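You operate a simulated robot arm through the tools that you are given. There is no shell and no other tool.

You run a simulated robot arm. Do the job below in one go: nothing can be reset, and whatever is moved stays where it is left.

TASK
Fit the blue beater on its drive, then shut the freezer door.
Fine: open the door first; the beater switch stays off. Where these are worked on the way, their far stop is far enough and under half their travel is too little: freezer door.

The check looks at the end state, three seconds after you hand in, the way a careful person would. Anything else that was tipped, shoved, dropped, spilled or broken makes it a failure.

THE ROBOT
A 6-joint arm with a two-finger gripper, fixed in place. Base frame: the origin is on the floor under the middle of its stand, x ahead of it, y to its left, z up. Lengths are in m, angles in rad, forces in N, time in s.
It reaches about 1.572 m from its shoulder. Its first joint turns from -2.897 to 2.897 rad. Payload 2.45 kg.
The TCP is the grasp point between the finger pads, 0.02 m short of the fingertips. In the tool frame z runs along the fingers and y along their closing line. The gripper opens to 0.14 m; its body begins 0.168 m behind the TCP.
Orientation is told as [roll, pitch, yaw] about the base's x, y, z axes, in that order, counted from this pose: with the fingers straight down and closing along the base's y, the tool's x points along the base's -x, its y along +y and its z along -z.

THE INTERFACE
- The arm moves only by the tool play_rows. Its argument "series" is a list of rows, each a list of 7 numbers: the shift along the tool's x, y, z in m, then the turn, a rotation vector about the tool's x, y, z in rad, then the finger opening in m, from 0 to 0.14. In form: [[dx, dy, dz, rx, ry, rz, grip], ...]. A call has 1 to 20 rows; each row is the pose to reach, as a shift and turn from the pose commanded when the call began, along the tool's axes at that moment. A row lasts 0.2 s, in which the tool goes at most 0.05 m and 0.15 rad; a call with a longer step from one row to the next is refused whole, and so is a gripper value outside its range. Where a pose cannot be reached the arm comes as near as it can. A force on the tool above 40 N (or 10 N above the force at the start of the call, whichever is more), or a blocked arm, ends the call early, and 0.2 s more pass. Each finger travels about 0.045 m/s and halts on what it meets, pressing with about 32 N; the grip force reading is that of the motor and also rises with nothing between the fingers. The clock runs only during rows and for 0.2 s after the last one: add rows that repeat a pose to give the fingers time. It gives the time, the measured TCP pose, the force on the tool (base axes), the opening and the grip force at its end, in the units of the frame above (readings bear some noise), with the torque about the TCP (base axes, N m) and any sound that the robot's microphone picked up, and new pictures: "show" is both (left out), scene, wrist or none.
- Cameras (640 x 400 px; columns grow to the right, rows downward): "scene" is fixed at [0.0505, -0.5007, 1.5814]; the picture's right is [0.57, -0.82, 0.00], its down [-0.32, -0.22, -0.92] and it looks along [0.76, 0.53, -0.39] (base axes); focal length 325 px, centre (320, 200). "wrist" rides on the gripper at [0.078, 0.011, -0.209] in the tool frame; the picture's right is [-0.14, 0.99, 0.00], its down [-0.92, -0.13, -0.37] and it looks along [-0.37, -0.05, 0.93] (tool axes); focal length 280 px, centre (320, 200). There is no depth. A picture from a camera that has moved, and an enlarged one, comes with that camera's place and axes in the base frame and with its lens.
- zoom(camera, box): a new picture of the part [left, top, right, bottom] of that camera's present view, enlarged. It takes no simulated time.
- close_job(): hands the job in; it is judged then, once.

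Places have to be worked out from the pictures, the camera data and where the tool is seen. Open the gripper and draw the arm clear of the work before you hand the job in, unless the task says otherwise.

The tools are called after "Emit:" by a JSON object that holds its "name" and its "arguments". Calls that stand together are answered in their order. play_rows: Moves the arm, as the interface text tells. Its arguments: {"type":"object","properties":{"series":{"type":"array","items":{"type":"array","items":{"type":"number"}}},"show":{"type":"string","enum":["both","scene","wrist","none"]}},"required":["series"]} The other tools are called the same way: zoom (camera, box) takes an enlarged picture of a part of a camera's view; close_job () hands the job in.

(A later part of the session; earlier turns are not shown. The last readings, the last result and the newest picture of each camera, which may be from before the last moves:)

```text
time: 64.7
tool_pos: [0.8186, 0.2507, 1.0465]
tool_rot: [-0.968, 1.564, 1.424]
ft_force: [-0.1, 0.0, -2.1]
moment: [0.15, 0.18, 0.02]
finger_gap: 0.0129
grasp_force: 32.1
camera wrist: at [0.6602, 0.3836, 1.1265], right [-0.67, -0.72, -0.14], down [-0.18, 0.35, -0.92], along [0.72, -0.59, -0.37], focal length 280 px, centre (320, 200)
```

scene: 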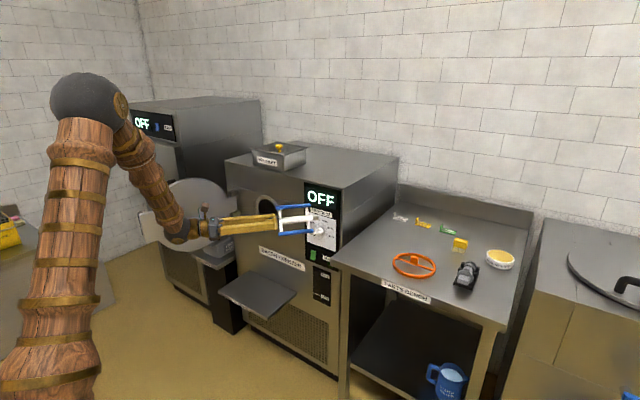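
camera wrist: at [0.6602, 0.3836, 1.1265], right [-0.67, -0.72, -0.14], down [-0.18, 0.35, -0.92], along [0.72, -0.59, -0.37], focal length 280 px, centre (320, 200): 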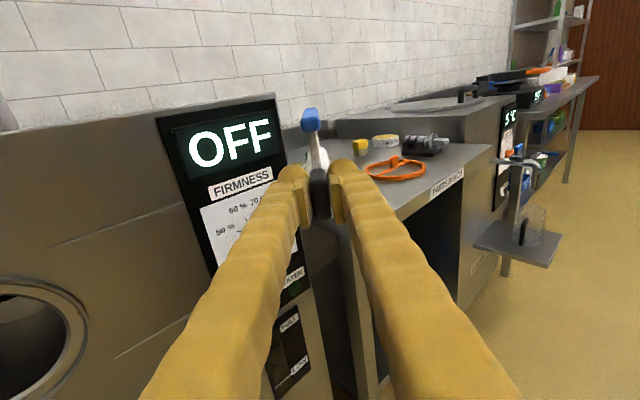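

The carry is going cleanly. Next I'll swing across to the barrel while turning the heading back to straight ahead, ending about 6 cm short of the mouth.

Emit:
{"name": "play_rows", "arguments": {"series": [[-0.0053, -0.0178, -0.0188, 0.0495, 0, 0, 0], [-0.0106, -0.0356, -0.0377, 0.099, 0, 0, 0], [-0.0159, -0.0534, -0.0565, 0.1486, 0, 0, 0], [-0.0212, -0.0712, -0.0754, 0.1981, 0, 0, 0], [-0.0265, -0.089, -0.0942, 0.2476, 0, 0, 0], [-0.0345, -0.108, -0.1091, 0.3076, 0, 0, 0], [-0.0425, -0.1269, -0.1239, 0.3676, 0, 0, 0], [-0.0505, -0.1459, -0.1388, 0.4276, 0, 0, 0], [-0.0585, -0.1648, -0.1536, 0.4876, 0, 0, 0], [-0.0665, -0.1838, -0.1685, 0.5476, 0, 0, 0], [-0.079, -0.1909, -0.1682, 0.5976, 0, 0, 0], [-0.0915, -0.1979, -0.1679, 0.6476, 0, 0, 0], [-0.104, -0.205, -0.1677, 0.6976, 0, 0, 0], [-0.1165, -0.212, -0.1674, 0.7476, 0, 0, 0], [-0.1165, -0.212, -0.1674, 0.7476, 0, 0, 0]], "show": "both"}}

Emit:
{"name": "zoom", "arguments": {"camera": "scene", "box": [200, 170, 310, 250]}}

Emit:
{"name": "zoom", "arguments": {"camera": "wrist", "box": [220, 80, 420, 260]}}

```text
time: 67.9
tool_pos: [0.841, 0.5208, 0.9334]
tool_rot: [-1.728, 1.563, 1.413]
ft_force: [0.1, 0.2, -1.9]
moment: [0.0, 0.19, -0.01]
finger_gap: 0.013
grasp_force: 32.0
camera wrist: at [0.6324, 0.5082, 1.0112], right [0.0, -0.99, -0.14], down [-0.37, 0.13, -0.92], along [0.93, 0.05, -0.36], focal length 280 px, centre (320, 200)
```

scene: 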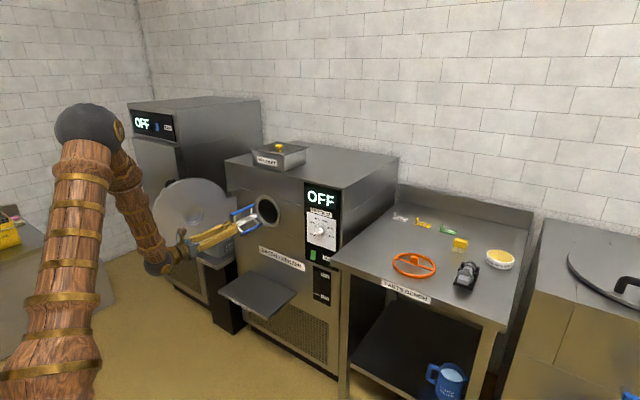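
wrist: 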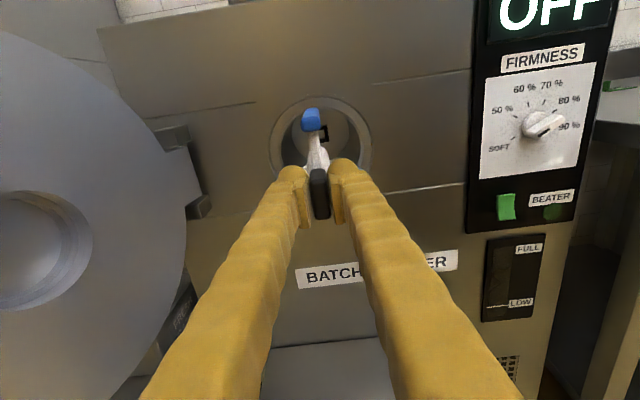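

```text
5.00 times, centred on (255, 210) of scene
camera zoom: at [0.0505, -0.5007, 1.5814], right [0.57, -0.82, 0.0], down [-0.32, -0.22, -0.92], along [0.76, 0.53, -0.39], focal length 1626 px, centre (645, 150)
```

zoom: 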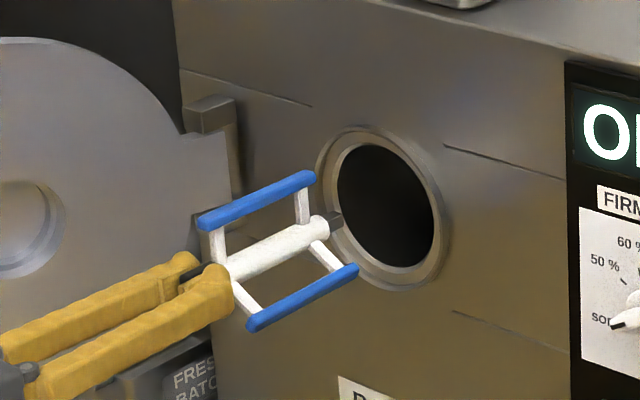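

```text
2.22 times, centred on (320, 170) of wrist
camera zoom: at [0.6324, 0.5082, 1.0112], right [0.0, -0.99, -0.14], down [-0.37, 0.13, -0.92], along [0.93, 0.05, -0.36], focal length 623 px, centre (320, 267)
```

zoom: 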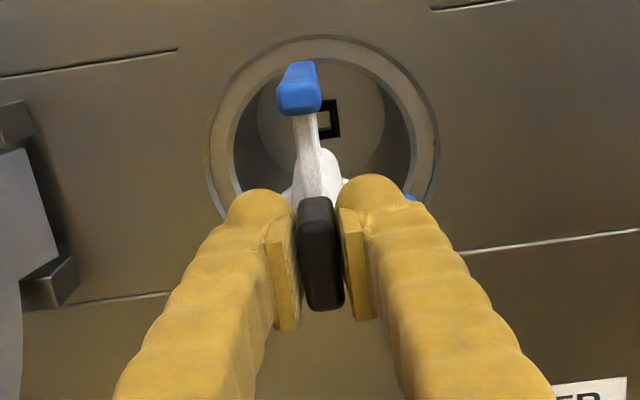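

The beater is in front of the barrel with the heading straight. Combining the views taken with the camera under and over the tool, I put the drive at y ≈ 0.518, z ≈ 0.920. I'll lower about 14 mm, shift 2 mm, and bring the blades right up to the mouth to check centring.

Emit:
{"name": "play_rows", "arguments": {"series": [[-0.007, 0.001, 0.0, 0, 0, 0, 0], [-0.0139, 0.0023, 0.0, 0, 0, 0, 0], [-0.0139, 0.0023, 0.025, 0, 0, 0, 0], [-0.0139, 0.0023, 0.05, 0, 0, 0, 0], [-0.0139, 0.0023, 0.065, 0, 0, 0, 0], [-0.0139, 0.0023, 0.065, 0, 0, 0, 0]], "show": "both"}}

Emit:
{"name": "zoom", "arguments": {"camera": "scene", "box": [235, 180, 305, 240]}}

Emit:
{"name": "zoom", "arguments": {"camera": "wrist", "box": [240, 60, 400, 220]}}

```text
time: 69.3
tool_pos: [0.9065, 0.5189, 0.9183]
tool_rot: [-1.756, 1.565, 1.384]
ft_force: [0.5, 0.7, -3.7]
moment: [0.0, 0.21, -0.01]
finger_gap: 0.013
grasp_force: 31.8
camera wrist: at [0.6986, 0.5067, 0.9977], right [0.0, -0.99, -0.14], down [-0.37, 0.13, -0.92], along [0.93, 0.05, -0.36], focal length 280 px, centre (320, 200)
```

scene: 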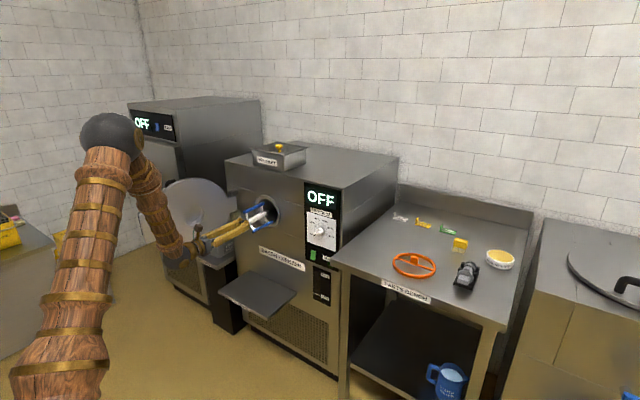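
wrist: 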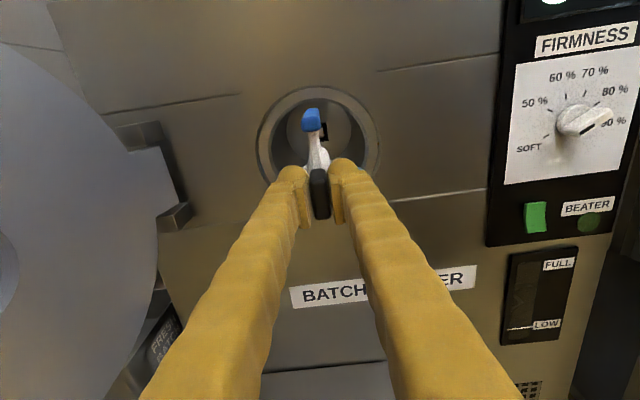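

```text
6.67 times, centred on (270, 210) of scene
camera zoom: at [0.0505, -0.5007, 1.5814], right [0.57, -0.82, 0.0], down [-0.32, -0.22, -0.92], along [0.76, 0.53, -0.39], focal length 2168 px, centre (653, 133)
```

zoom: 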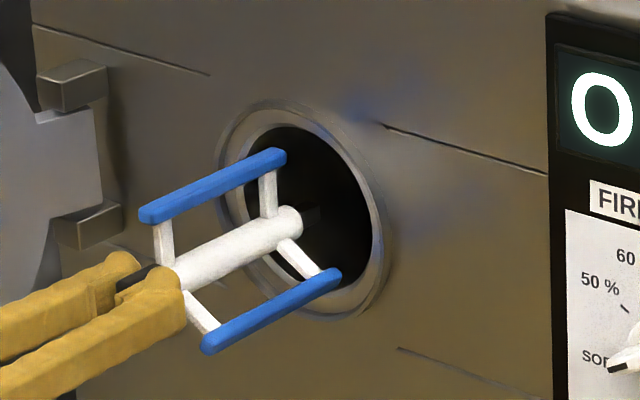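

```text
2.50 times, centred on (320, 140) of wrist
camera zoom: at [0.6986, 0.5067, 0.9977], right [0.0, -0.99, -0.14], down [-0.37, 0.13, -0.92], along [0.93, 0.05, -0.36], focal length 701 px, centre (320, 350)
```

zoom: 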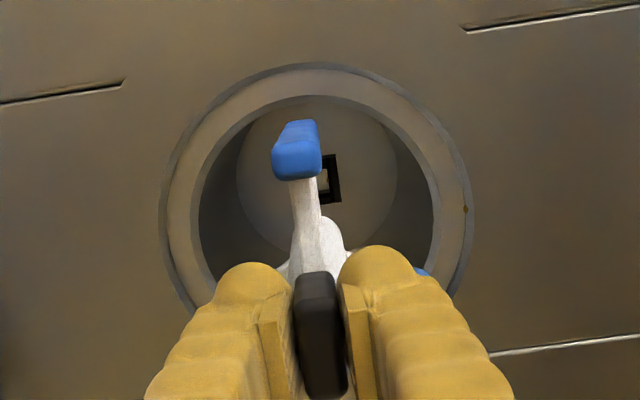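

Everything looks roughly centred. The drive square is partly hidden behind the top blade, so I'll zoom in to measure its visible edges rather than guess its centre.

Emit:
{"name": "zoom", "arguments": {"camera": "wrist", "box": [305, 110, 345, 150]}}

Emit:
{"name": "zoom", "arguments": {"camera": "wrist", "box": [250, 75, 390, 215]}}

```text
10.00 times, centred on (325, 130) of wrist
camera zoom: at [0.6986, 0.5067, 0.9977], right [0.0, -0.99, -0.14], down [-0.37, 0.13, -0.92], along [0.93, 0.05, -0.36], focal length 2804 px, centre (270, 900)
```

zoom: 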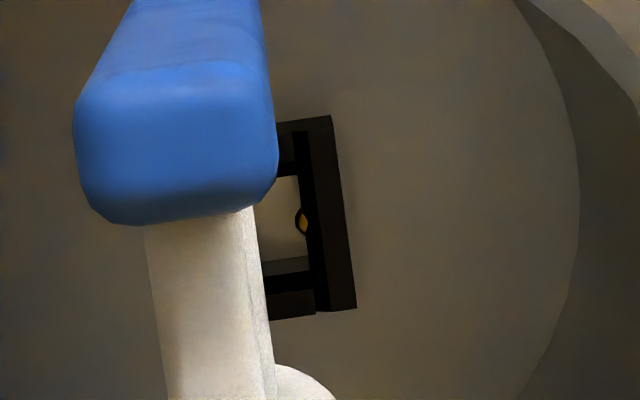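

```text
2.86 times, centred on (320, 145) of wrist
camera zoom: at [0.6986, 0.5067, 0.9977], right [0.0, -0.99, -0.14], down [-0.37, 0.13, -0.92], along [0.93, 0.05, -0.36], focal length 801 px, centre (320, 357)
```

zoom: 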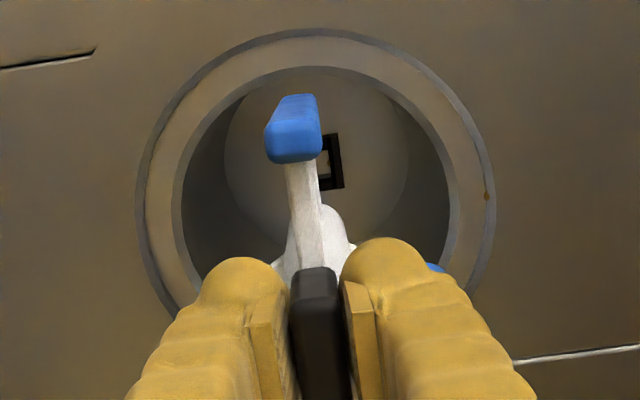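

Measured by its visible edge, the drive centre comes to about (y 0.521, z 0.919). The beater axis is within about 2 mm of that, and the socket is upright relative to the tool. I'll shift 1.5 mm toward +y and slide the blades into the bore.

Emit:
{"name": "play_rows", "arguments": {"series": [[0.0005, -0.0015, 0.01, 0, 0, 0, 0], [0.0005, -0.0015, 0.02, 0, 0, 0, 0], [0.0005, -0.0015, 0.03, 0, 0, 0, 0], [0.0005, -0.0015, 0.04, 0, 0, 0, 0], [0.0005, -0.0015, 0.05, 0, 0, 0, 0], [0.0005, -0.0015, 0.06, 0, 0, 0, 0]], "show": "both"}}

Emit:
{"name": "zoom", "arguments": {"camera": "scene", "box": [235, 180, 305, 240]}}

Emit:
{"name": "zoom", "arguments": {"camera": "wrist", "box": [250, 75, 390, 215]}}

```text
time: 70.7
tool_pos: [0.966, 0.5213, 0.9189]
tool_rot: [-1.779, 1.565, 1.358]
ft_force: [-0.1, 0.7, -2.9]
moment: [0.0, 0.24, -0.01]
finger_gap: 0.0132
grasp_force: 32.3
camera wrist: at [0.7581, 0.5093, 0.9977], right [0.0, -0.99, -0.14], down [-0.37, 0.13, -0.92], along [0.93, 0.05, -0.36], focal length 280 px, centre (320, 200)
```

scene: 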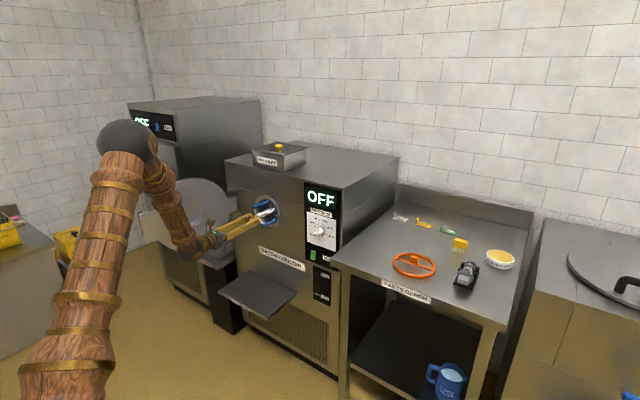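
wrist: 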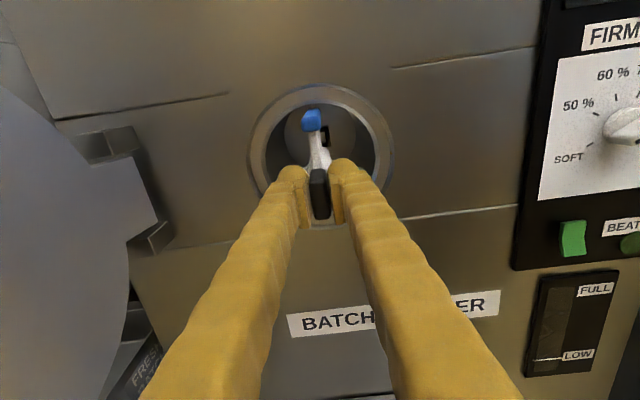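

```text
6.67 times, centred on (270, 210) of scene
camera zoom: at [0.0505, -0.5007, 1.5814], right [0.57, -0.82, 0.0], down [-0.32, -0.22, -0.92], along [0.76, 0.53, -0.39], focal length 2168 px, centre (653, 133)
```

zoom: 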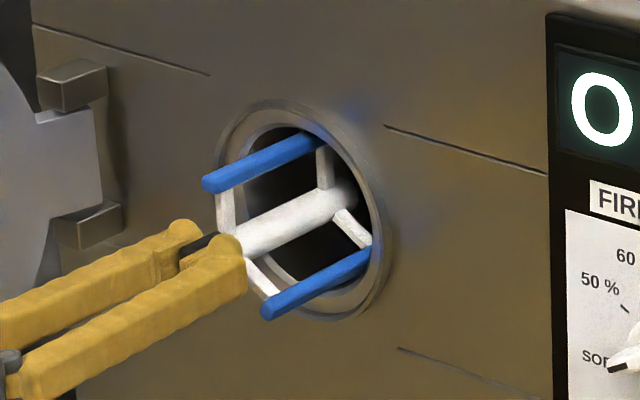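

```text
2.86 times, centred on (320, 145) of wrist
camera zoom: at [0.7581, 0.5093, 0.9977], right [0.0, -0.99, -0.14], down [-0.37, 0.13, -0.92], along [0.93, 0.05, -0.36], focal length 801 px, centre (320, 357)
```

zoom: 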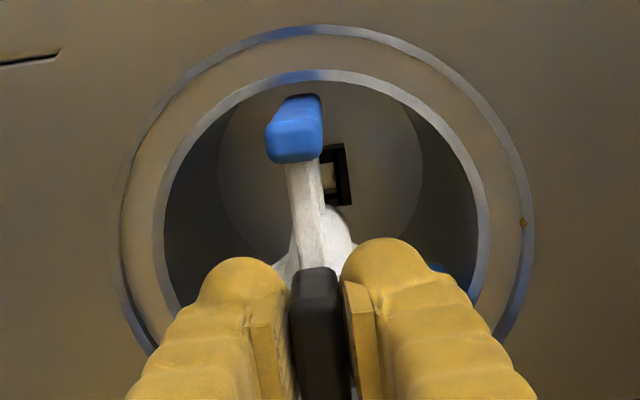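

The blades are entering with no contact force. I'll re-measure the socket against the tool axis now that the camera is closer.

Emit:
{"name": "zoom", "arguments": {"camera": "wrist", "box": [305, 115, 345, 155]}}

Emit:
{"name": "zoom", "arguments": {"camera": "wrist", "box": [290, 85, 390, 185]}}

```text
10.00 times, centred on (325, 135) of wrist
camera zoom: at [0.7581, 0.5093, 0.9977], right [0.0, -0.99, -0.14], down [-0.37, 0.13, -0.92], along [0.93, 0.05, -0.36], focal length 2804 px, centre (270, 850)
```

zoom: 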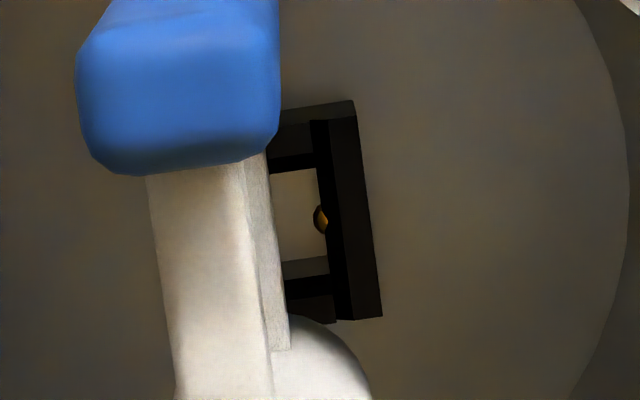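

```text
4.00 times, centred on (340, 135) of wrist
camera zoom: at [0.7581, 0.5093, 0.9977], right [0.0, -0.99, -0.14], down [-0.37, 0.13, -0.92], along [0.93, 0.05, -0.36], focal length 1122 px, centre (240, 460)
```

zoom: 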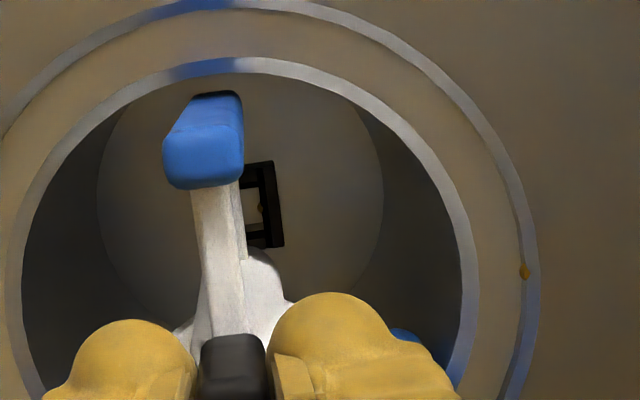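

The tool axis lines up with the socket to within about 1 mm sideways. I'll keep advancing, slowing down as the pin nears the socket.

Emit:
{"name": "play_rows", "arguments": {"series": [[0, 0, 0.012, 0, 0, 0, 0], [0, 0, 0.024, 0, 0, 0, 0], [0, 0, 0.036, 0, 0, 0, 0], [0, 0, 0.046, 0, 0, 0, 0], [0, 0, 0.054, 0, 0, 0, 0], [0, 0, 0.06, 0, 0, 0, 0]], "show": "both"}}

Emit:
{"name": "zoom", "arguments": {"camera": "scene", "box": [235, 180, 305, 240]}}

Emit:
{"name": "zoom", "arguments": {"camera": "wrist", "box": [250, 75, 390, 215]}}

```text
time: 72.1
tool_pos: [1.0259, 0.5196, 0.9189]
tool_rot: [-1.827, 1.563, 1.313]
ft_force: [-0.6, 0.2, -3.3]
moment: [0.01, 0.18, -0.03]
finger_gap: 0.0129
grasp_force: 32.7
camera wrist: at [0.8181, 0.5086, 0.9978], right [0.0, -0.99, -0.14], down [-0.37, 0.13, -0.92], along [0.93, 0.05, -0.36], focal length 280 px, centre (320, 200)
```

scene: 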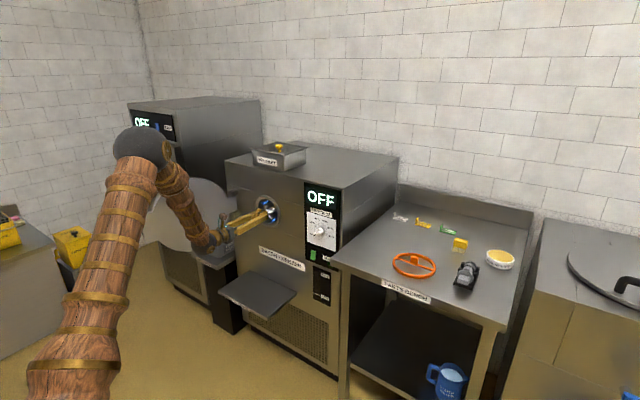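
wrist: 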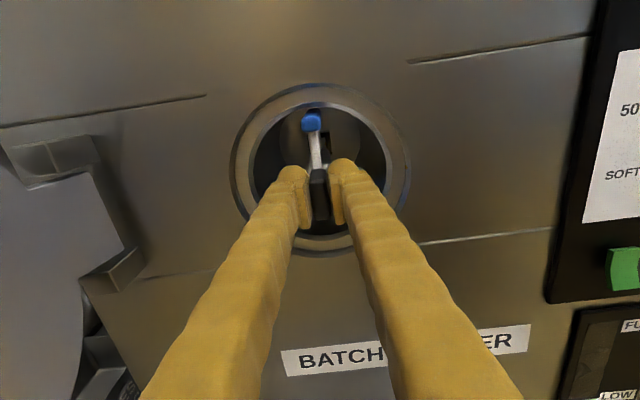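

```text
6.67 times, centred on (270, 210) of scene
camera zoom: at [0.0505, -0.5007, 1.5814], right [0.57, -0.82, 0.0], down [-0.32, -0.22, -0.92], along [0.76, 0.53, -0.39], focal length 2168 px, centre (653, 133)
```

zoom: 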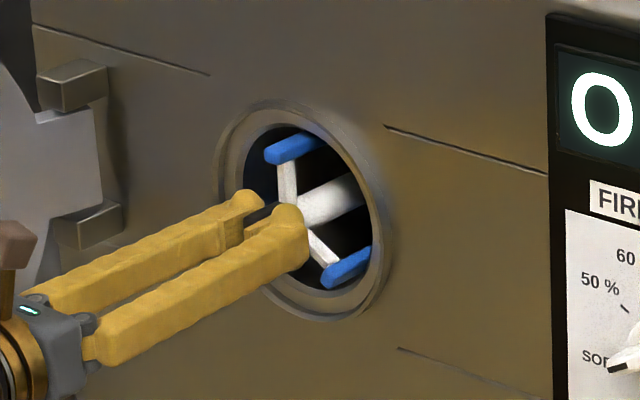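

```text
2.86 times, centred on (320, 145) of wrist
camera zoom: at [0.8181, 0.5086, 0.9978], right [0.0, -0.99, -0.14], down [-0.37, 0.13, -0.92], along [0.93, 0.05, -0.36], focal length 801 px, centre (320, 357)
```

zoom: 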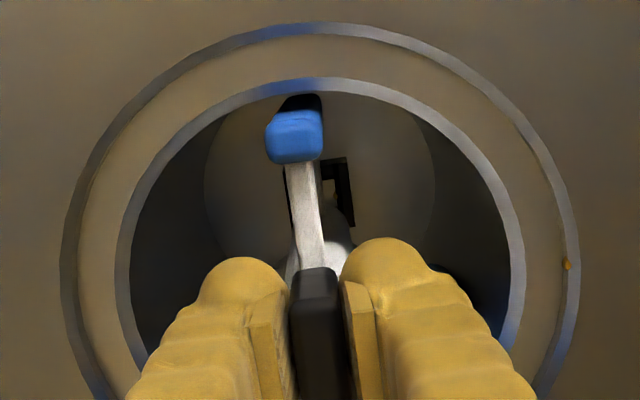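

There's still no contact at x = 1.026. I'll take one more close look at the pin and socket region before the final approach.

Emit:
{"name": "zoom", "arguments": {"camera": "wrist", "box": [305, 115, 355, 165]}}

Emit:
{"name": "play_rows", "arguments": {"series": [[0, 0, 0.006, 0, 0, 0, 0], [0, 0, 0.012, 0, 0, 0, 0], [0, 0, 0.018, 0, 0, 0, 0], [0, 0, 0.024, 0, 0, 0, 0], [0, 0, 0.028, 0, 0, 0, 0]], "show": "both"}}

Emit:
{"name": "zoom", "arguments": {"camera": "wrist", "box": [305, 115, 355, 165]}}

```text
8.00 times, centred on (330, 140) of wrist
camera zoom: at [0.8181, 0.5086, 0.9978], right [0.0, -0.99, -0.14], down [-0.37, 0.13, -0.92], along [0.93, 0.05, -0.36], focal length 2243 px, centre (240, 680)
```

zoom: 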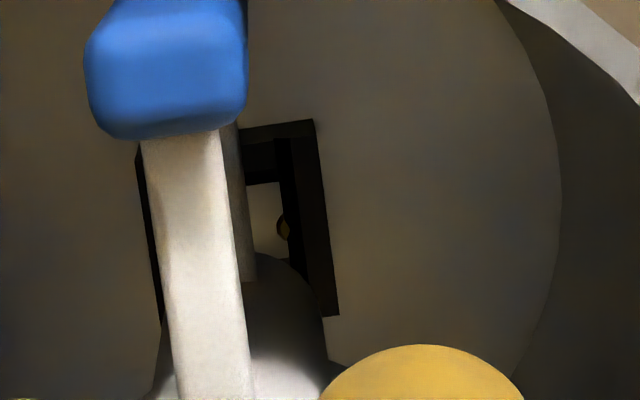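

```text
time: 73.3
tool_pos: [1.0531, 0.5183, 0.9189]
tool_rot: [-1.721, 1.567, 1.418]
ft_force: [-0.5, -0.6, -2.1]
moment: [-0.02, 0.13, 0.06]
finger_gap: 0.0129
grasp_force: 32.0
camera wrist: at [0.8457, 0.5071, 0.9983], right [0.0, -0.99, -0.14], down [-0.37, 0.13, -0.92], along [0.93, 0.05, -0.36], focal length 280 px, centre (320, 200)
```

scene: 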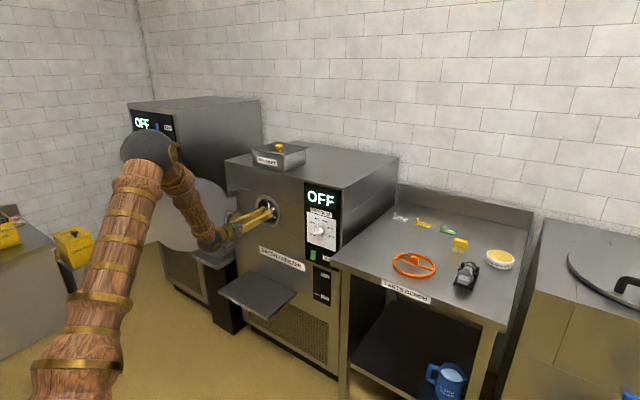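
wrist: 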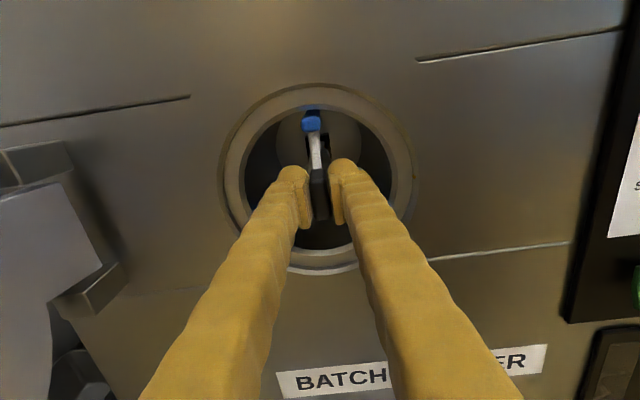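

```text
8.00 times, centred on (330, 140) of wrist
camera zoom: at [0.8457, 0.5071, 0.9983], right [0.0, -0.99, -0.14], down [-0.37, 0.13, -0.92], along [0.93, 0.05, -0.36], focal length 2243 px, centre (240, 680)
```

zoom: 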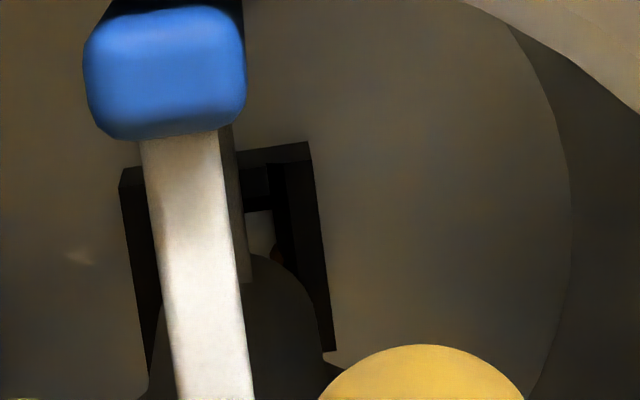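

The pin is still free and nearly lined up. I'll raise 1 mm and +y by 1 mm, which is the average of my socket estimates, and push slowly in 4 mm steps watching the force.

Emit:
{"name": "play_rows", "arguments": {"series": [[0.001, -0.001, 0.003, 0, 0, 0, 0], [0.001, -0.001, 0.007, 0, 0, 0, 0], [0.001, -0.001, 0.011, 0, 0, 0, 0], [0.001, -0.001, 0.015, 0, 0, 0, 0], [0.001, -0.001, 0.019, 0, 0, 0, 0], [0.001, -0.001, 0.023, 0, 0, 0, 0]], "show": "both"}}

Emit:
{"name": "zoom", "arguments": {"camera": "scene", "box": [235, 180, 305, 240]}}

Emit:
{"name": "zoom", "arguments": {"camera": "wrist", "box": [270, 75, 370, 175]}}

```text
time: 74.7
tool_pos: [1.0763, 0.5211, 0.9194]
tool_rot: [-1.906, 1.564, 1.234]
ft_force: [-1.8, 0.5, 2.1]
moment: [-0.04, -0.59, 0.0]
finger_gap: 0.0129
grasp_force: 32.3
camera wrist: at [0.8688, 0.5089, 0.9991], right [0.0, -0.99, -0.14], down [-0.37, 0.13, -0.92], along [0.93, 0.05, -0.36], focal length 280 px, centre (320, 200)
```

scene: 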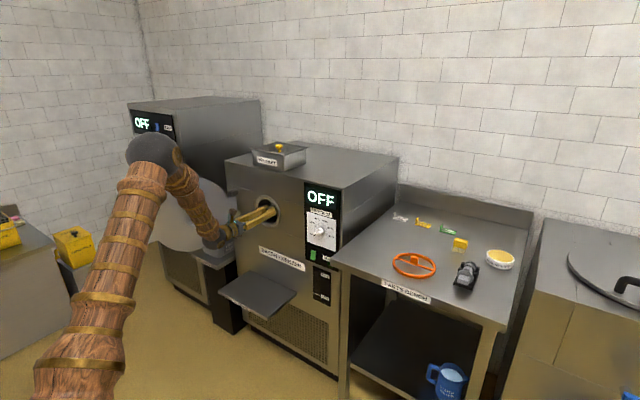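
wrist: 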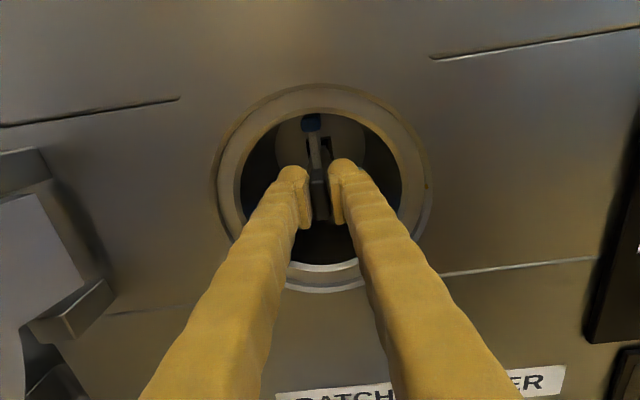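

```text
6.67 times, centred on (270, 210) of scene
camera zoom: at [0.0505, -0.5007, 1.5814], right [0.57, -0.82, 0.0], down [-0.32, -0.22, -0.92], along [0.76, 0.53, -0.39], focal length 2168 px, centre (653, 133)
```

zoom: 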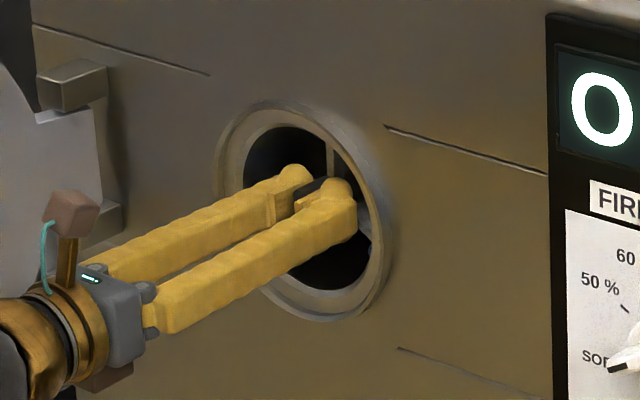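

```text
4.00 times, centred on (320, 125) of wrist
camera zoom: at [0.8688, 0.5089, 0.9991], right [0.0, -0.99, -0.14], down [-0.37, 0.13, -0.92], along [0.93, 0.05, -0.36], focal length 1122 px, centre (320, 500)
```

zoom: 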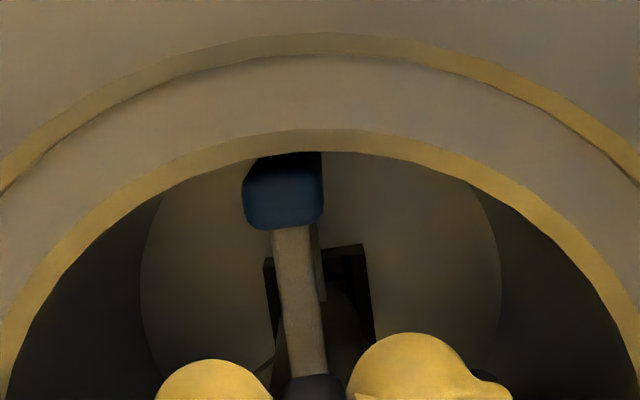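

The force shows the pin starting to engage: about 4 N upward at the pin tip, so it's riding slightly low on the lead-in. I'll raise 1.5 mm and keep going in small steps.

Emit:
{"name": "play_rows", "arguments": {"series": [[0.0015, 0, 0.001, 0, 0, 0, 0], [0.0015, 0, 0.004, 0, 0, 0, 0], [0.0015, 0, 0.007, 0, 0, 0, 0], [0.0015, 0, 0.01, 0, 0, 0, 0]], "show": "none"}}

```text
time: 75.7
tool_pos: [1.0851, 0.5209, 0.9211]
tool_rot: [-1.571, 1.567, 1.568]
ft_force: [-29.8, 0.3, -2.1]
moment: [-0.01, -0.01, -0.01]
finger_gap: 0.013
grasp_force: 31.9
```

The axial force is now about 30 N at x = 1.085, with no sideways load. I'll check the pictures to see how deep the pin is before pushing further.

Emit:
{"name": "play_rows", "arguments": {"series": [[0, 0, 0, 0, 0, 0, 0]], "show": "both"}}

Emit:
{"name": "zoom", "arguments": {"camera": "wrist", "box": [295, 95, 355, 165]}}

Emit:
{"name": "zoom", "arguments": {"camera": "scene", "box": [235, 180, 305, 240]}}

```text
time: 76.1
tool_pos: [1.0861, 0.5209, 0.9202]
tool_rot: [-1.658, 1.566, 1.483]
ft_force: [-28.5, 0.6, -3.8]
moment: [-0.01, 0.25, 0.02]
finger_gap: 0.0132
grasp_force: 32.5
camera wrist: at [0.8783, 0.5088, 1.0003], right [0.0, -0.99, -0.14], down [-0.37, 0.13, -0.92], along [0.93, 0.05, -0.36], focal length 280 px, centre (320, 200)
```

scene: 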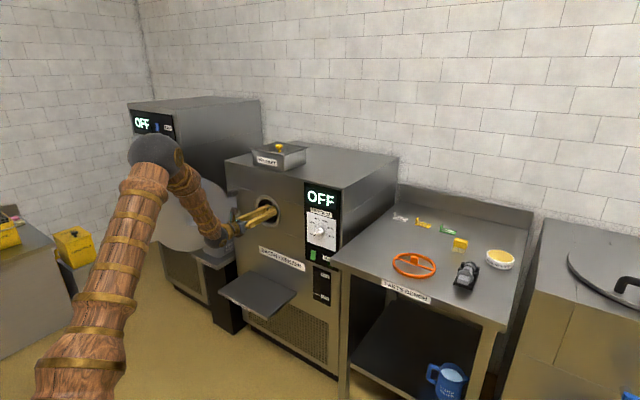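
wrist: 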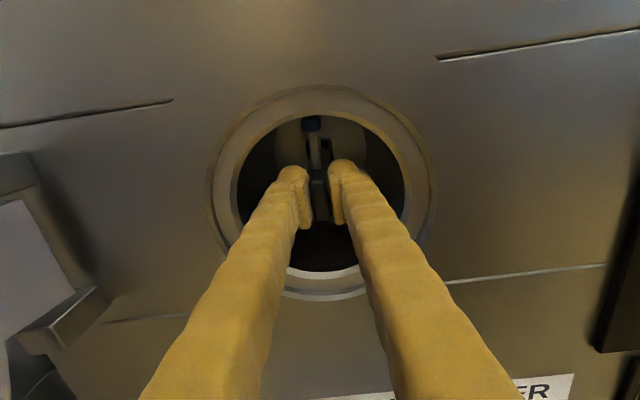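

```text
5.71 times, centred on (325, 130) of wrist
camera zoom: at [0.8783, 0.5088, 1.0003], right [0.0, -0.99, -0.14], down [-0.37, 0.13, -0.92], along [0.93, 0.05, -0.36], focal length 1602 px, centre (291, 600)
```

zoom: 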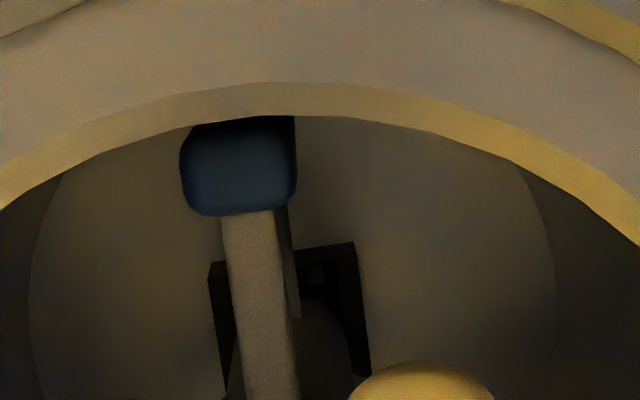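

```text
6.67 times, centred on (270, 210) of scene
camera zoom: at [0.0505, -0.5007, 1.5814], right [0.57, -0.82, 0.0], down [-0.32, -0.22, -0.92], along [0.76, 0.53, -0.39], focal length 2168 px, centre (653, 133)
```

zoom: 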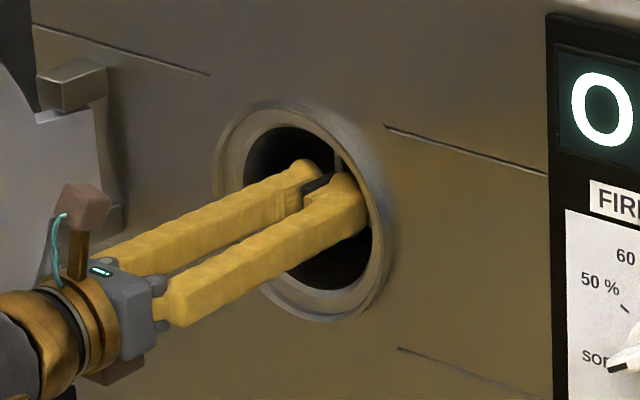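

The beater hasn't slipped in the grip. The resistance is purely axial, which fits the brass detent in the socket, so I'll press on in 2 mm steps to push past it.

Emit:
{"name": "play_rows", "arguments": {"series": [[0, 0, 0.002, 0, 0, 0, 0], [0, 0, 0.004, 0, 0, 0, 0], [0, 0, 0.006, 0, 0, 0, 0]], "show": "wrist"}}

```text
time: 76.9
tool_pos: [1.0915, 0.5217, 0.9206]
tool_rot: [-1.713, 1.566, 1.428]
ft_force: [-7.7, -0.6, 1.2]
moment: [-0.07, -0.42, -0.03]
finger_gap: 0.013
grasp_force: 32.0
stopped in row 3: the force on the tool passed its limit at 47 N (the readings are from after the stop); the commanded pose is now the measured one
camera wrist: at [0.8827, 0.5099, 1.0004], right [0.0, -0.99, -0.14], down [-0.37, 0.13, -0.92], along [0.93, 0.05, -0.36], focal length 280 px, centre (320, 200)
```

wrist: 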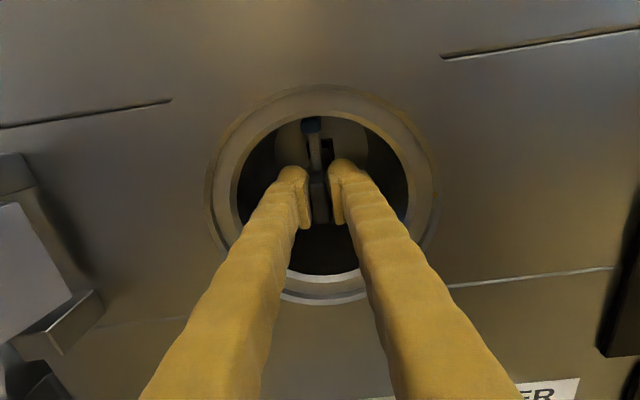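

The tool moved in another ~5 mm before the force peaked at 47 N, and the load has relaxed to 8 N. I'll press on in fine 1 mm steps to learn whether it's seated or still on the detent.

Emit:
{"name": "play_rows", "arguments": {"series": [[0, 0, 0.001, 0, 0, 0, 0], [0, 0, 0.002, 0, 0, 0, 0], [0, 0, 0.003, 0, 0, 0, 0], [0, 0, 0.004, 0, 0, 0, 0]], "show": "wrist"}}

Emit:
{"name": "zoom", "arguments": {"camera": "wrist", "box": [295, 95, 355, 165]}}

```text
time: 77.4
tool_pos: [1.0912, 0.5242, 0.9204]
tool_rot: [-1.583, 1.566, 1.558]
ft_force: [-10.4, -2.2, 1.9]
moment: [-0.05, -0.64, -0.32]
finger_gap: 0.0129
grasp_force: 31.4
stopped in row 2: the force on the tool passed its limit at 44 N (the readings are from after the stop); the commanded pose is now the measured one
camera wrist: at [0.8828, 0.5109, 1.0001], right [0.0, -0.99, -0.14], down [-0.37, 0.13, -0.92], along [0.93, 0.05, -0.36], focal length 280 px, centre (320, 200)
```

wrist: 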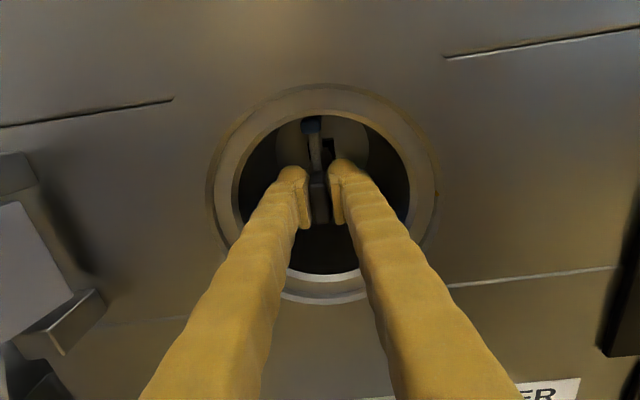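

```text
5.71 times, centred on (325, 130) of wrist
camera zoom: at [0.8828, 0.5109, 1.0001], right [0.0, -0.99, -0.14], down [-0.37, 0.13, -0.92], along [0.93, 0.05, -0.36], focal length 1602 px, centre (291, 600)
```

zoom: 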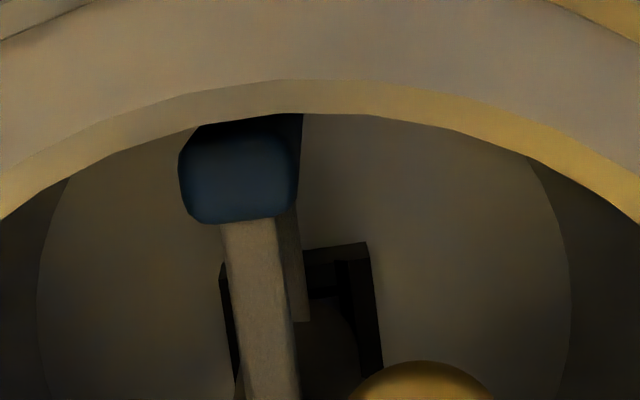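

The tool now holds at x ≈ 1.091 and further push just hits the force limit, while it's drifting a little toward +y. I'll zoom in around the hub and socket to judge the remaining gap.

Emit:
{"name": "zoom", "arguments": {"camera": "wrist", "box": [308, 125, 340, 160]}}

Emit:
{"name": "zoom", "arguments": {"camera": "scene", "box": [255, 190, 295, 230]}}

```text
11.43 times, centred on (324, 142) of wrist
camera zoom: at [0.8828, 0.5109, 1.0001], right [0.0, -0.99, -0.14], down [-0.37, 0.13, -0.92], along [0.93, 0.05, -0.36], focal length 3204 px, centre (274, 857)
```

zoom: 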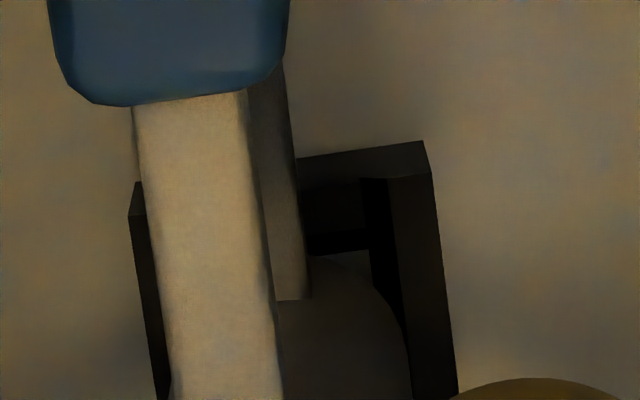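

```text
10.00 times, centred on (275, 210) of scene
camera zoom: at [0.0505, -0.5007, 1.5814], right [0.57, -0.82, 0.0], down [-0.32, -0.22, -0.92], along [0.76, 0.53, -0.39], focal length 3253 px, centre (770, 100)
```

zoom: 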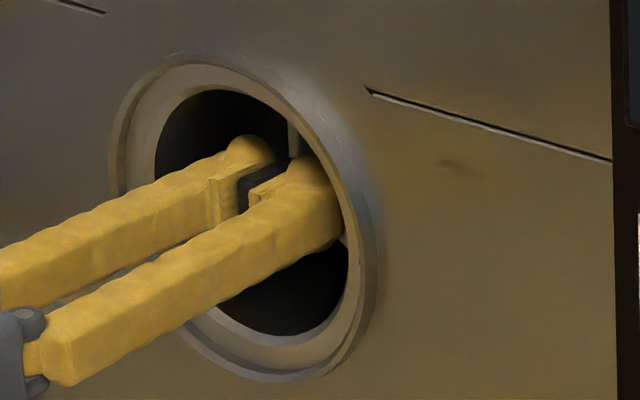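

Through the gap I can see what looks like the pin's corner already inside the socket throat. The tool has drifted about 2 mm toward +y, which yaws the beater slightly, so I'll take that out and press again to see whether it goes further.

Emit:
{"name": "play_rows", "arguments": {"series": [[0, 0.001, 0, 0, 0, 0, 0], [0, 0.002, 0, 0, 0, 0, 0], [0, 0.0025, 0, 0, 0, 0, 0], [0, 0.0025, 0, 0, 0, 0, 0]], "show": "wrist"}}

Emit:
{"name": "zoom", "arguments": {"camera": "wrist", "box": [308, 125, 340, 160]}}

```text
time: 78.4
tool_pos: [1.0912, 0.5207, 0.9198]
tool_rot: [-1.556, 1.565, 1.584]
ft_force: [-16.9, 1.6, 2.1]
moment: [0.02, -0.74, 0.15]
finger_gap: 0.013
grasp_force: 32.3
camera wrist: at [0.8829, 0.5083, 0.9994], right [0.0, -0.99, -0.14], down [-0.37, 0.13, -0.92], along [0.93, 0.05, -0.36], focal length 280 px, centre (320, 200)
```

wrist: 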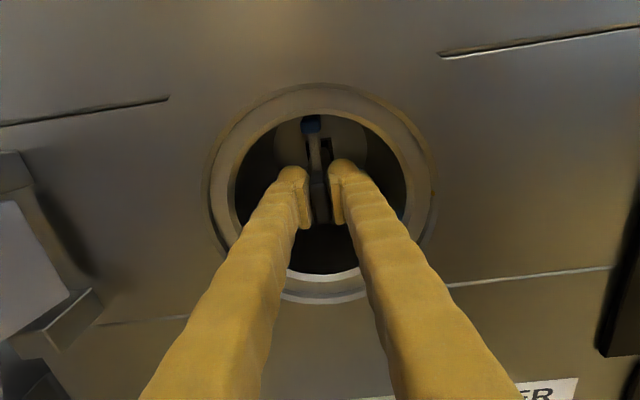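

```text
11.43 times, centred on (324, 142) of wrist
camera zoom: at [0.8829, 0.5083, 0.9994], right [0.0, -0.99, -0.14], down [-0.37, 0.13, -0.92], along [0.93, 0.05, -0.36], focal length 3204 px, centre (274, 857)
```

zoom: 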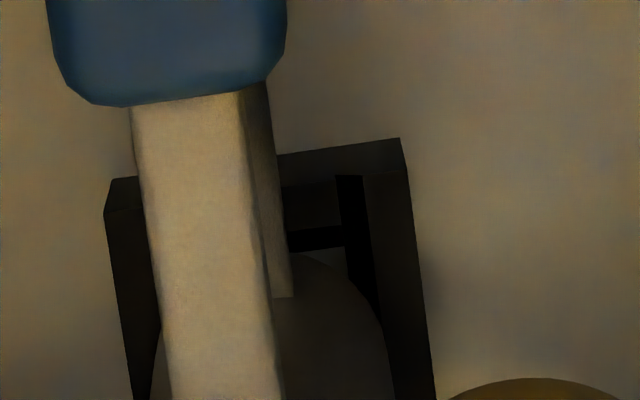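

Sideways alignment is good again. The readings show the pin still pressing down on the socket's lower wall (about 4 N up, moment -0.74), and the hub looks about 1 cm short of the socket face. I'll raise the tool 1.5 mm to take that load off before pressing further.

Emit:
{"name": "play_rows", "arguments": {"series": [[0.0008, 0, -0.0005, 0, 0, 0, 0], [0.0015, 0, -0.0005, 0, 0, 0, 0], [0.0015, 0, -0.0005, 0, 0, 0, 0]], "show": "none"}}

```text
time: 79.2
tool_pos: [1.0897, 0.5201, 0.921]
tool_rot: [-1.501, 1.566, 1.641]
ft_force: [-3.1, -0.5, -3.4]
moment: [0.01, 0.35, 0.0]
finger_gap: 0.0126
grasp_force: 32.1
```

The side loads are now balanced. I'll press on axially in 1 mm steps.

Emit:
{"name": "play_rows", "arguments": {"series": [[0, 0, 0.001, 0, 0, 0, 0], [0, 0, 0.002, 0, 0, 0, 0], [0, 0, 0.003, 0, 0, 0, 0], [0, 0, 0.004, 0, 0, 0, 0], [0, 0, 0.005, 0, 0, 0, 0]], "show": "none"}}

```text
time: 79.8
tool_pos: [1.0895, 0.5222, 0.9209]
tool_rot: [-1.29, 1.565, 1.853]
ft_force: [-4.2, 0.6, -3.4]
moment: [0.01, 0.24, -0.02]
finger_gap: 0.013
grasp_force: 32.0
stopped in row 3: the force on the tool passed its limit at 45 N (the readings are from after the stop); the commanded pose is now the measured one
```

It's firmly blocked at 45 N again at the same depth, with no side load. I'll do a gentle pull test of a couple of millimetres to see whether the detent is holding the pin or it slides back freely.

Emit:
{"name": "play_rows", "arguments": {"series": [[0, 0, -0.001, 0, 0, 0, 0], [0, 0, -0.002, 0, 0, 0, 0]], "show": "wrist"}}

Emit:
{"name": "zoom", "arguments": {"camera": "wrist", "box": [308, 125, 340, 160]}}

Emit:
{"name": "zoom", "arguments": {"camera": "wrist", "box": [270, 90, 370, 190]}}

```text
time: 80.4
tool_pos: [1.0905, 0.521, 0.9215]
tool_rot: [-1.521, 1.567, 1.621]
ft_force: [3.1, -0.3, -2.6]
moment: [0.02, 0.2, 0.01]
finger_gap: 0.0129
grasp_force: 31.9
camera wrist: at [0.8817, 0.5084, 1.0006], right [0.0, -0.99, -0.14], down [-0.37, 0.13, -0.92], along [0.93, 0.05, -0.37], focal length 280 px, centre (320, 200)
```

wrist: 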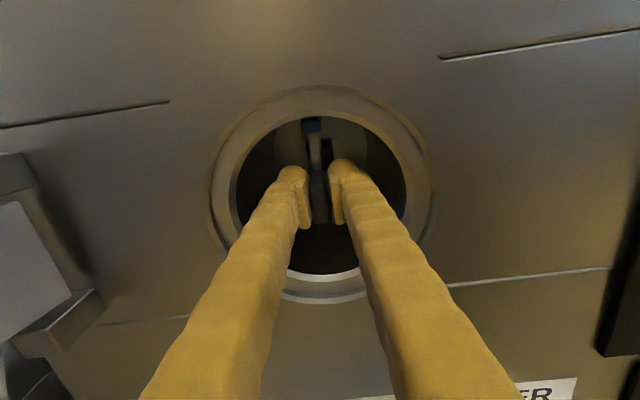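

```text
11.43 times, centred on (324, 142) of wrist
camera zoom: at [0.8817, 0.5084, 1.0006], right [0.0, -0.99, -0.14], down [-0.37, 0.13, -0.92], along [0.93, 0.05, -0.37], focal length 3204 px, centre (274, 857)
```

zoom: 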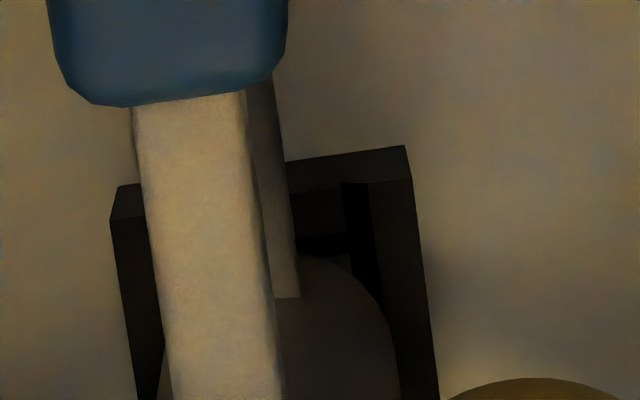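

```text
4.00 times, centred on (320, 140) of wrist
camera zoom: at [0.8817, 0.5084, 1.0006], right [0.0, -0.99, -0.14], down [-0.37, 0.13, -0.92], along [0.93, 0.05, -0.37], focal length 1122 px, centre (320, 440)
```

zoom: 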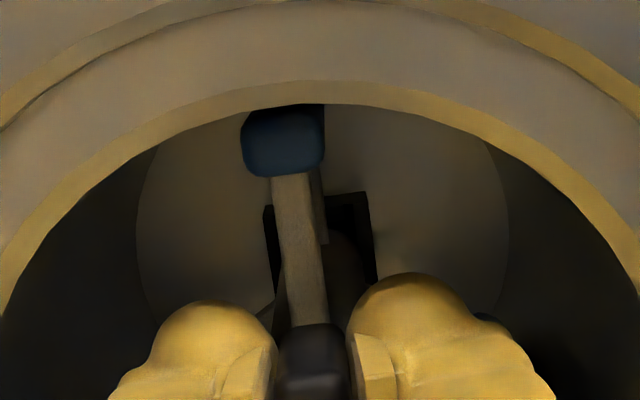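

The pull test showed only about 3 N so far. I'll pull another 2 to 3 mm in small steps to see whether a retaining force builds up.

Emit:
{"name": "play_rows", "arguments": {"series": [[0, 0, -0.001, 0, 0, 0, 0]], "show": "none"}}

Emit:
{"name": "play_rows", "arguments": {"series": [[0, 0, -0.001, 0, 0, 0, 0]], "show": "none"}}

Emit:
{"name": "play_rows", "arguments": {"series": [[0, 0, -0.001, 0, 0, 0, 0]], "show": "none"}}

```text
time: 80.8
tool_pos: [1.0873, 0.5209, 0.9216]
tool_rot: [-1.499, 1.565, 1.644]
ft_force: [2.3, 0.6, -2.5]
moment: [0.03, 0.18, -0.04]
finger_gap: 0.013
grasp_force: 32.5
```

```text
time: 81.2
tool_pos: [1.0862, 0.5223, 0.921]
tool_rot: [-1.497, 1.565, 1.643]
ft_force: [-1.8, -0.7, -2.4]
moment: [0.0, 0.18, -0.02]
finger_gap: 0.0129
grasp_force: 32.0
```

```text
time: 81.6
tool_pos: [1.0864, 0.5202, 0.921]
tool_rot: [-1.541, 1.566, 1.602]
ft_force: [-2.9, 0.0, -2.7]
moment: [0.02, 0.25, -0.02]
finger_gap: 0.0128
grasp_force: 32.0
```

It slides back freely, so the detent isn't holding yet and the pin is probably caught at the throat entrance. I'll creep forward again in 1 mm steps, reading forces to find exactly where the resistance starts.

Emit:
{"name": "play_rows", "arguments": {"series": [[0, 0, 0.001, 0, 0, 0, 0], [0, 0, 0.002, 0, 0, 0, 0]], "show": "none"}}

Emit:
{"name": "play_rows", "arguments": {"series": [[0, 0, 0.001, 0, 0, 0, 0]], "show": "none"}}

Emit:
{"name": "play_rows", "arguments": {"series": [[0, 0, 0.001, 0, 0, 0, 0]], "show": "none"}}

Emit:
{"name": "play_rows", "arguments": {"series": [[0, 0, 0.001, 0, 0, 0, 0]], "show": "none"}}

```text
time: 82.2
tool_pos: [1.0878, 0.5208, 0.9208]
tool_rot: [-1.549, 1.566, 1.592]
ft_force: [4.6, 0.4, -3.3]
moment: [-0.01, 0.2, -0.02]
finger_gap: 0.0127
grasp_force: 31.6
```

```text
time: 82.6
tool_pos: [1.0884, 0.5214, 0.9212]
tool_rot: [-1.528, 1.564, 1.616]
ft_force: [5.1, -0.4, -1.6]
moment: [-0.01, 0.21, 0.03]
finger_gap: 0.013
grasp_force: 31.5
```

```text
time: 83.0
tool_pos: [1.0891, 0.5211, 0.9212]
tool_rot: [-1.497, 1.565, 1.648]
ft_force: [-0.1, 0.7, -3.3]
moment: [0.01, 0.19, 0.03]
finger_gap: 0.0131
grasp_force: 32.4
```

```text
time: 83.4
tool_pos: [1.0912, 0.5225, 0.9214]
tool_rot: [-1.533, 1.565, 1.609]
ft_force: [-14.4, -1.8, -0.9]
moment: [0.0, -0.1, -0.11]
finger_gap: 0.0129
grasp_force: 31.6
```

The force pattern now makes sense. On the way in there's resistance, then the beater is drawn forward (+5 N at x ≈ 1.088), it rests at about 1.089, and it hits a hard stop at 1.091. On the way out the same ridge held it, so the pin has gone past the detent and bottoms out. I'll ease the push and open the fingers moderately to release the tab.

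Emit:
{"name": "play_rows", "arguments": {"series": [[0, 0, -0.0008, 0, 0, 0, 0], [0, 0, -0.0008, 0, 0, 0, 0.02], [0, 0, -0.0008, 0, 0, 0, 0.03], [0, 0, -0.0008, 0, 0, 0, 0.04], [0, 0, -0.0008, 0, 0, 0, 0.045], [0, 0, -0.0008, 0, 0, 0, 0.045]], "show": "both"}}

Emit:
{"name": "zoom", "arguments": {"camera": "wrist", "box": [250, 90, 390, 230]}}

```text
time: 84.8
tool_pos: [1.0899, 0.5213, 0.9211]
tool_rot: [-1.533, 1.565, 1.608]
ft_force: [-0.9, 0.3, 0.2]
moment: [-0.02, -0.01, 0.02]
finger_gap: 0.0451
grasp_force: 0.1
camera wrist: at [0.8826, 0.5091, 1.0007], right [0.0, -0.99, -0.14], down [-0.37, 0.13, -0.92], along [0.93, 0.05, -0.36], focal length 280 px, centre (320, 200)
```

scene: 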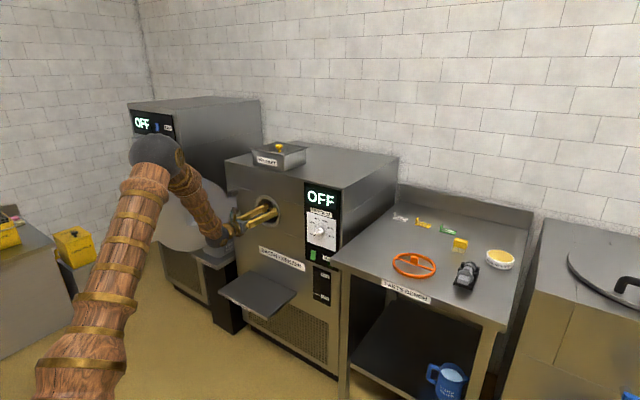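
wrist: 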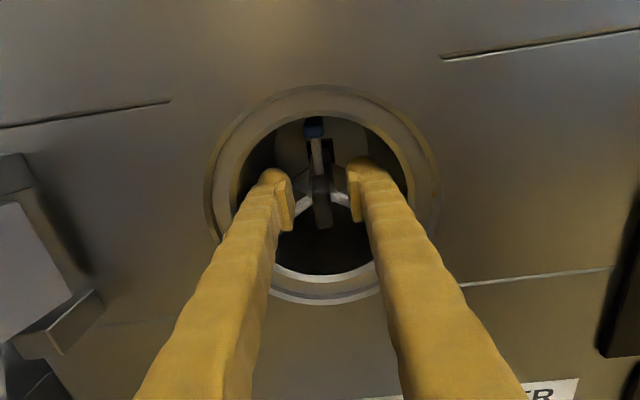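

```text
2.86 times, centred on (320, 160) of wrist
camera zoom: at [0.8826, 0.5091, 1.0007], right [0.0, -0.99, -0.14], down [-0.37, 0.13, -0.92], along [0.93, 0.05, -0.36], focal length 801 px, centre (320, 314)
```

zoom: 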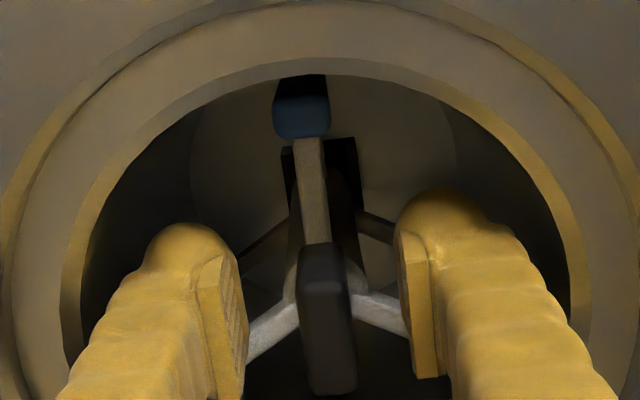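

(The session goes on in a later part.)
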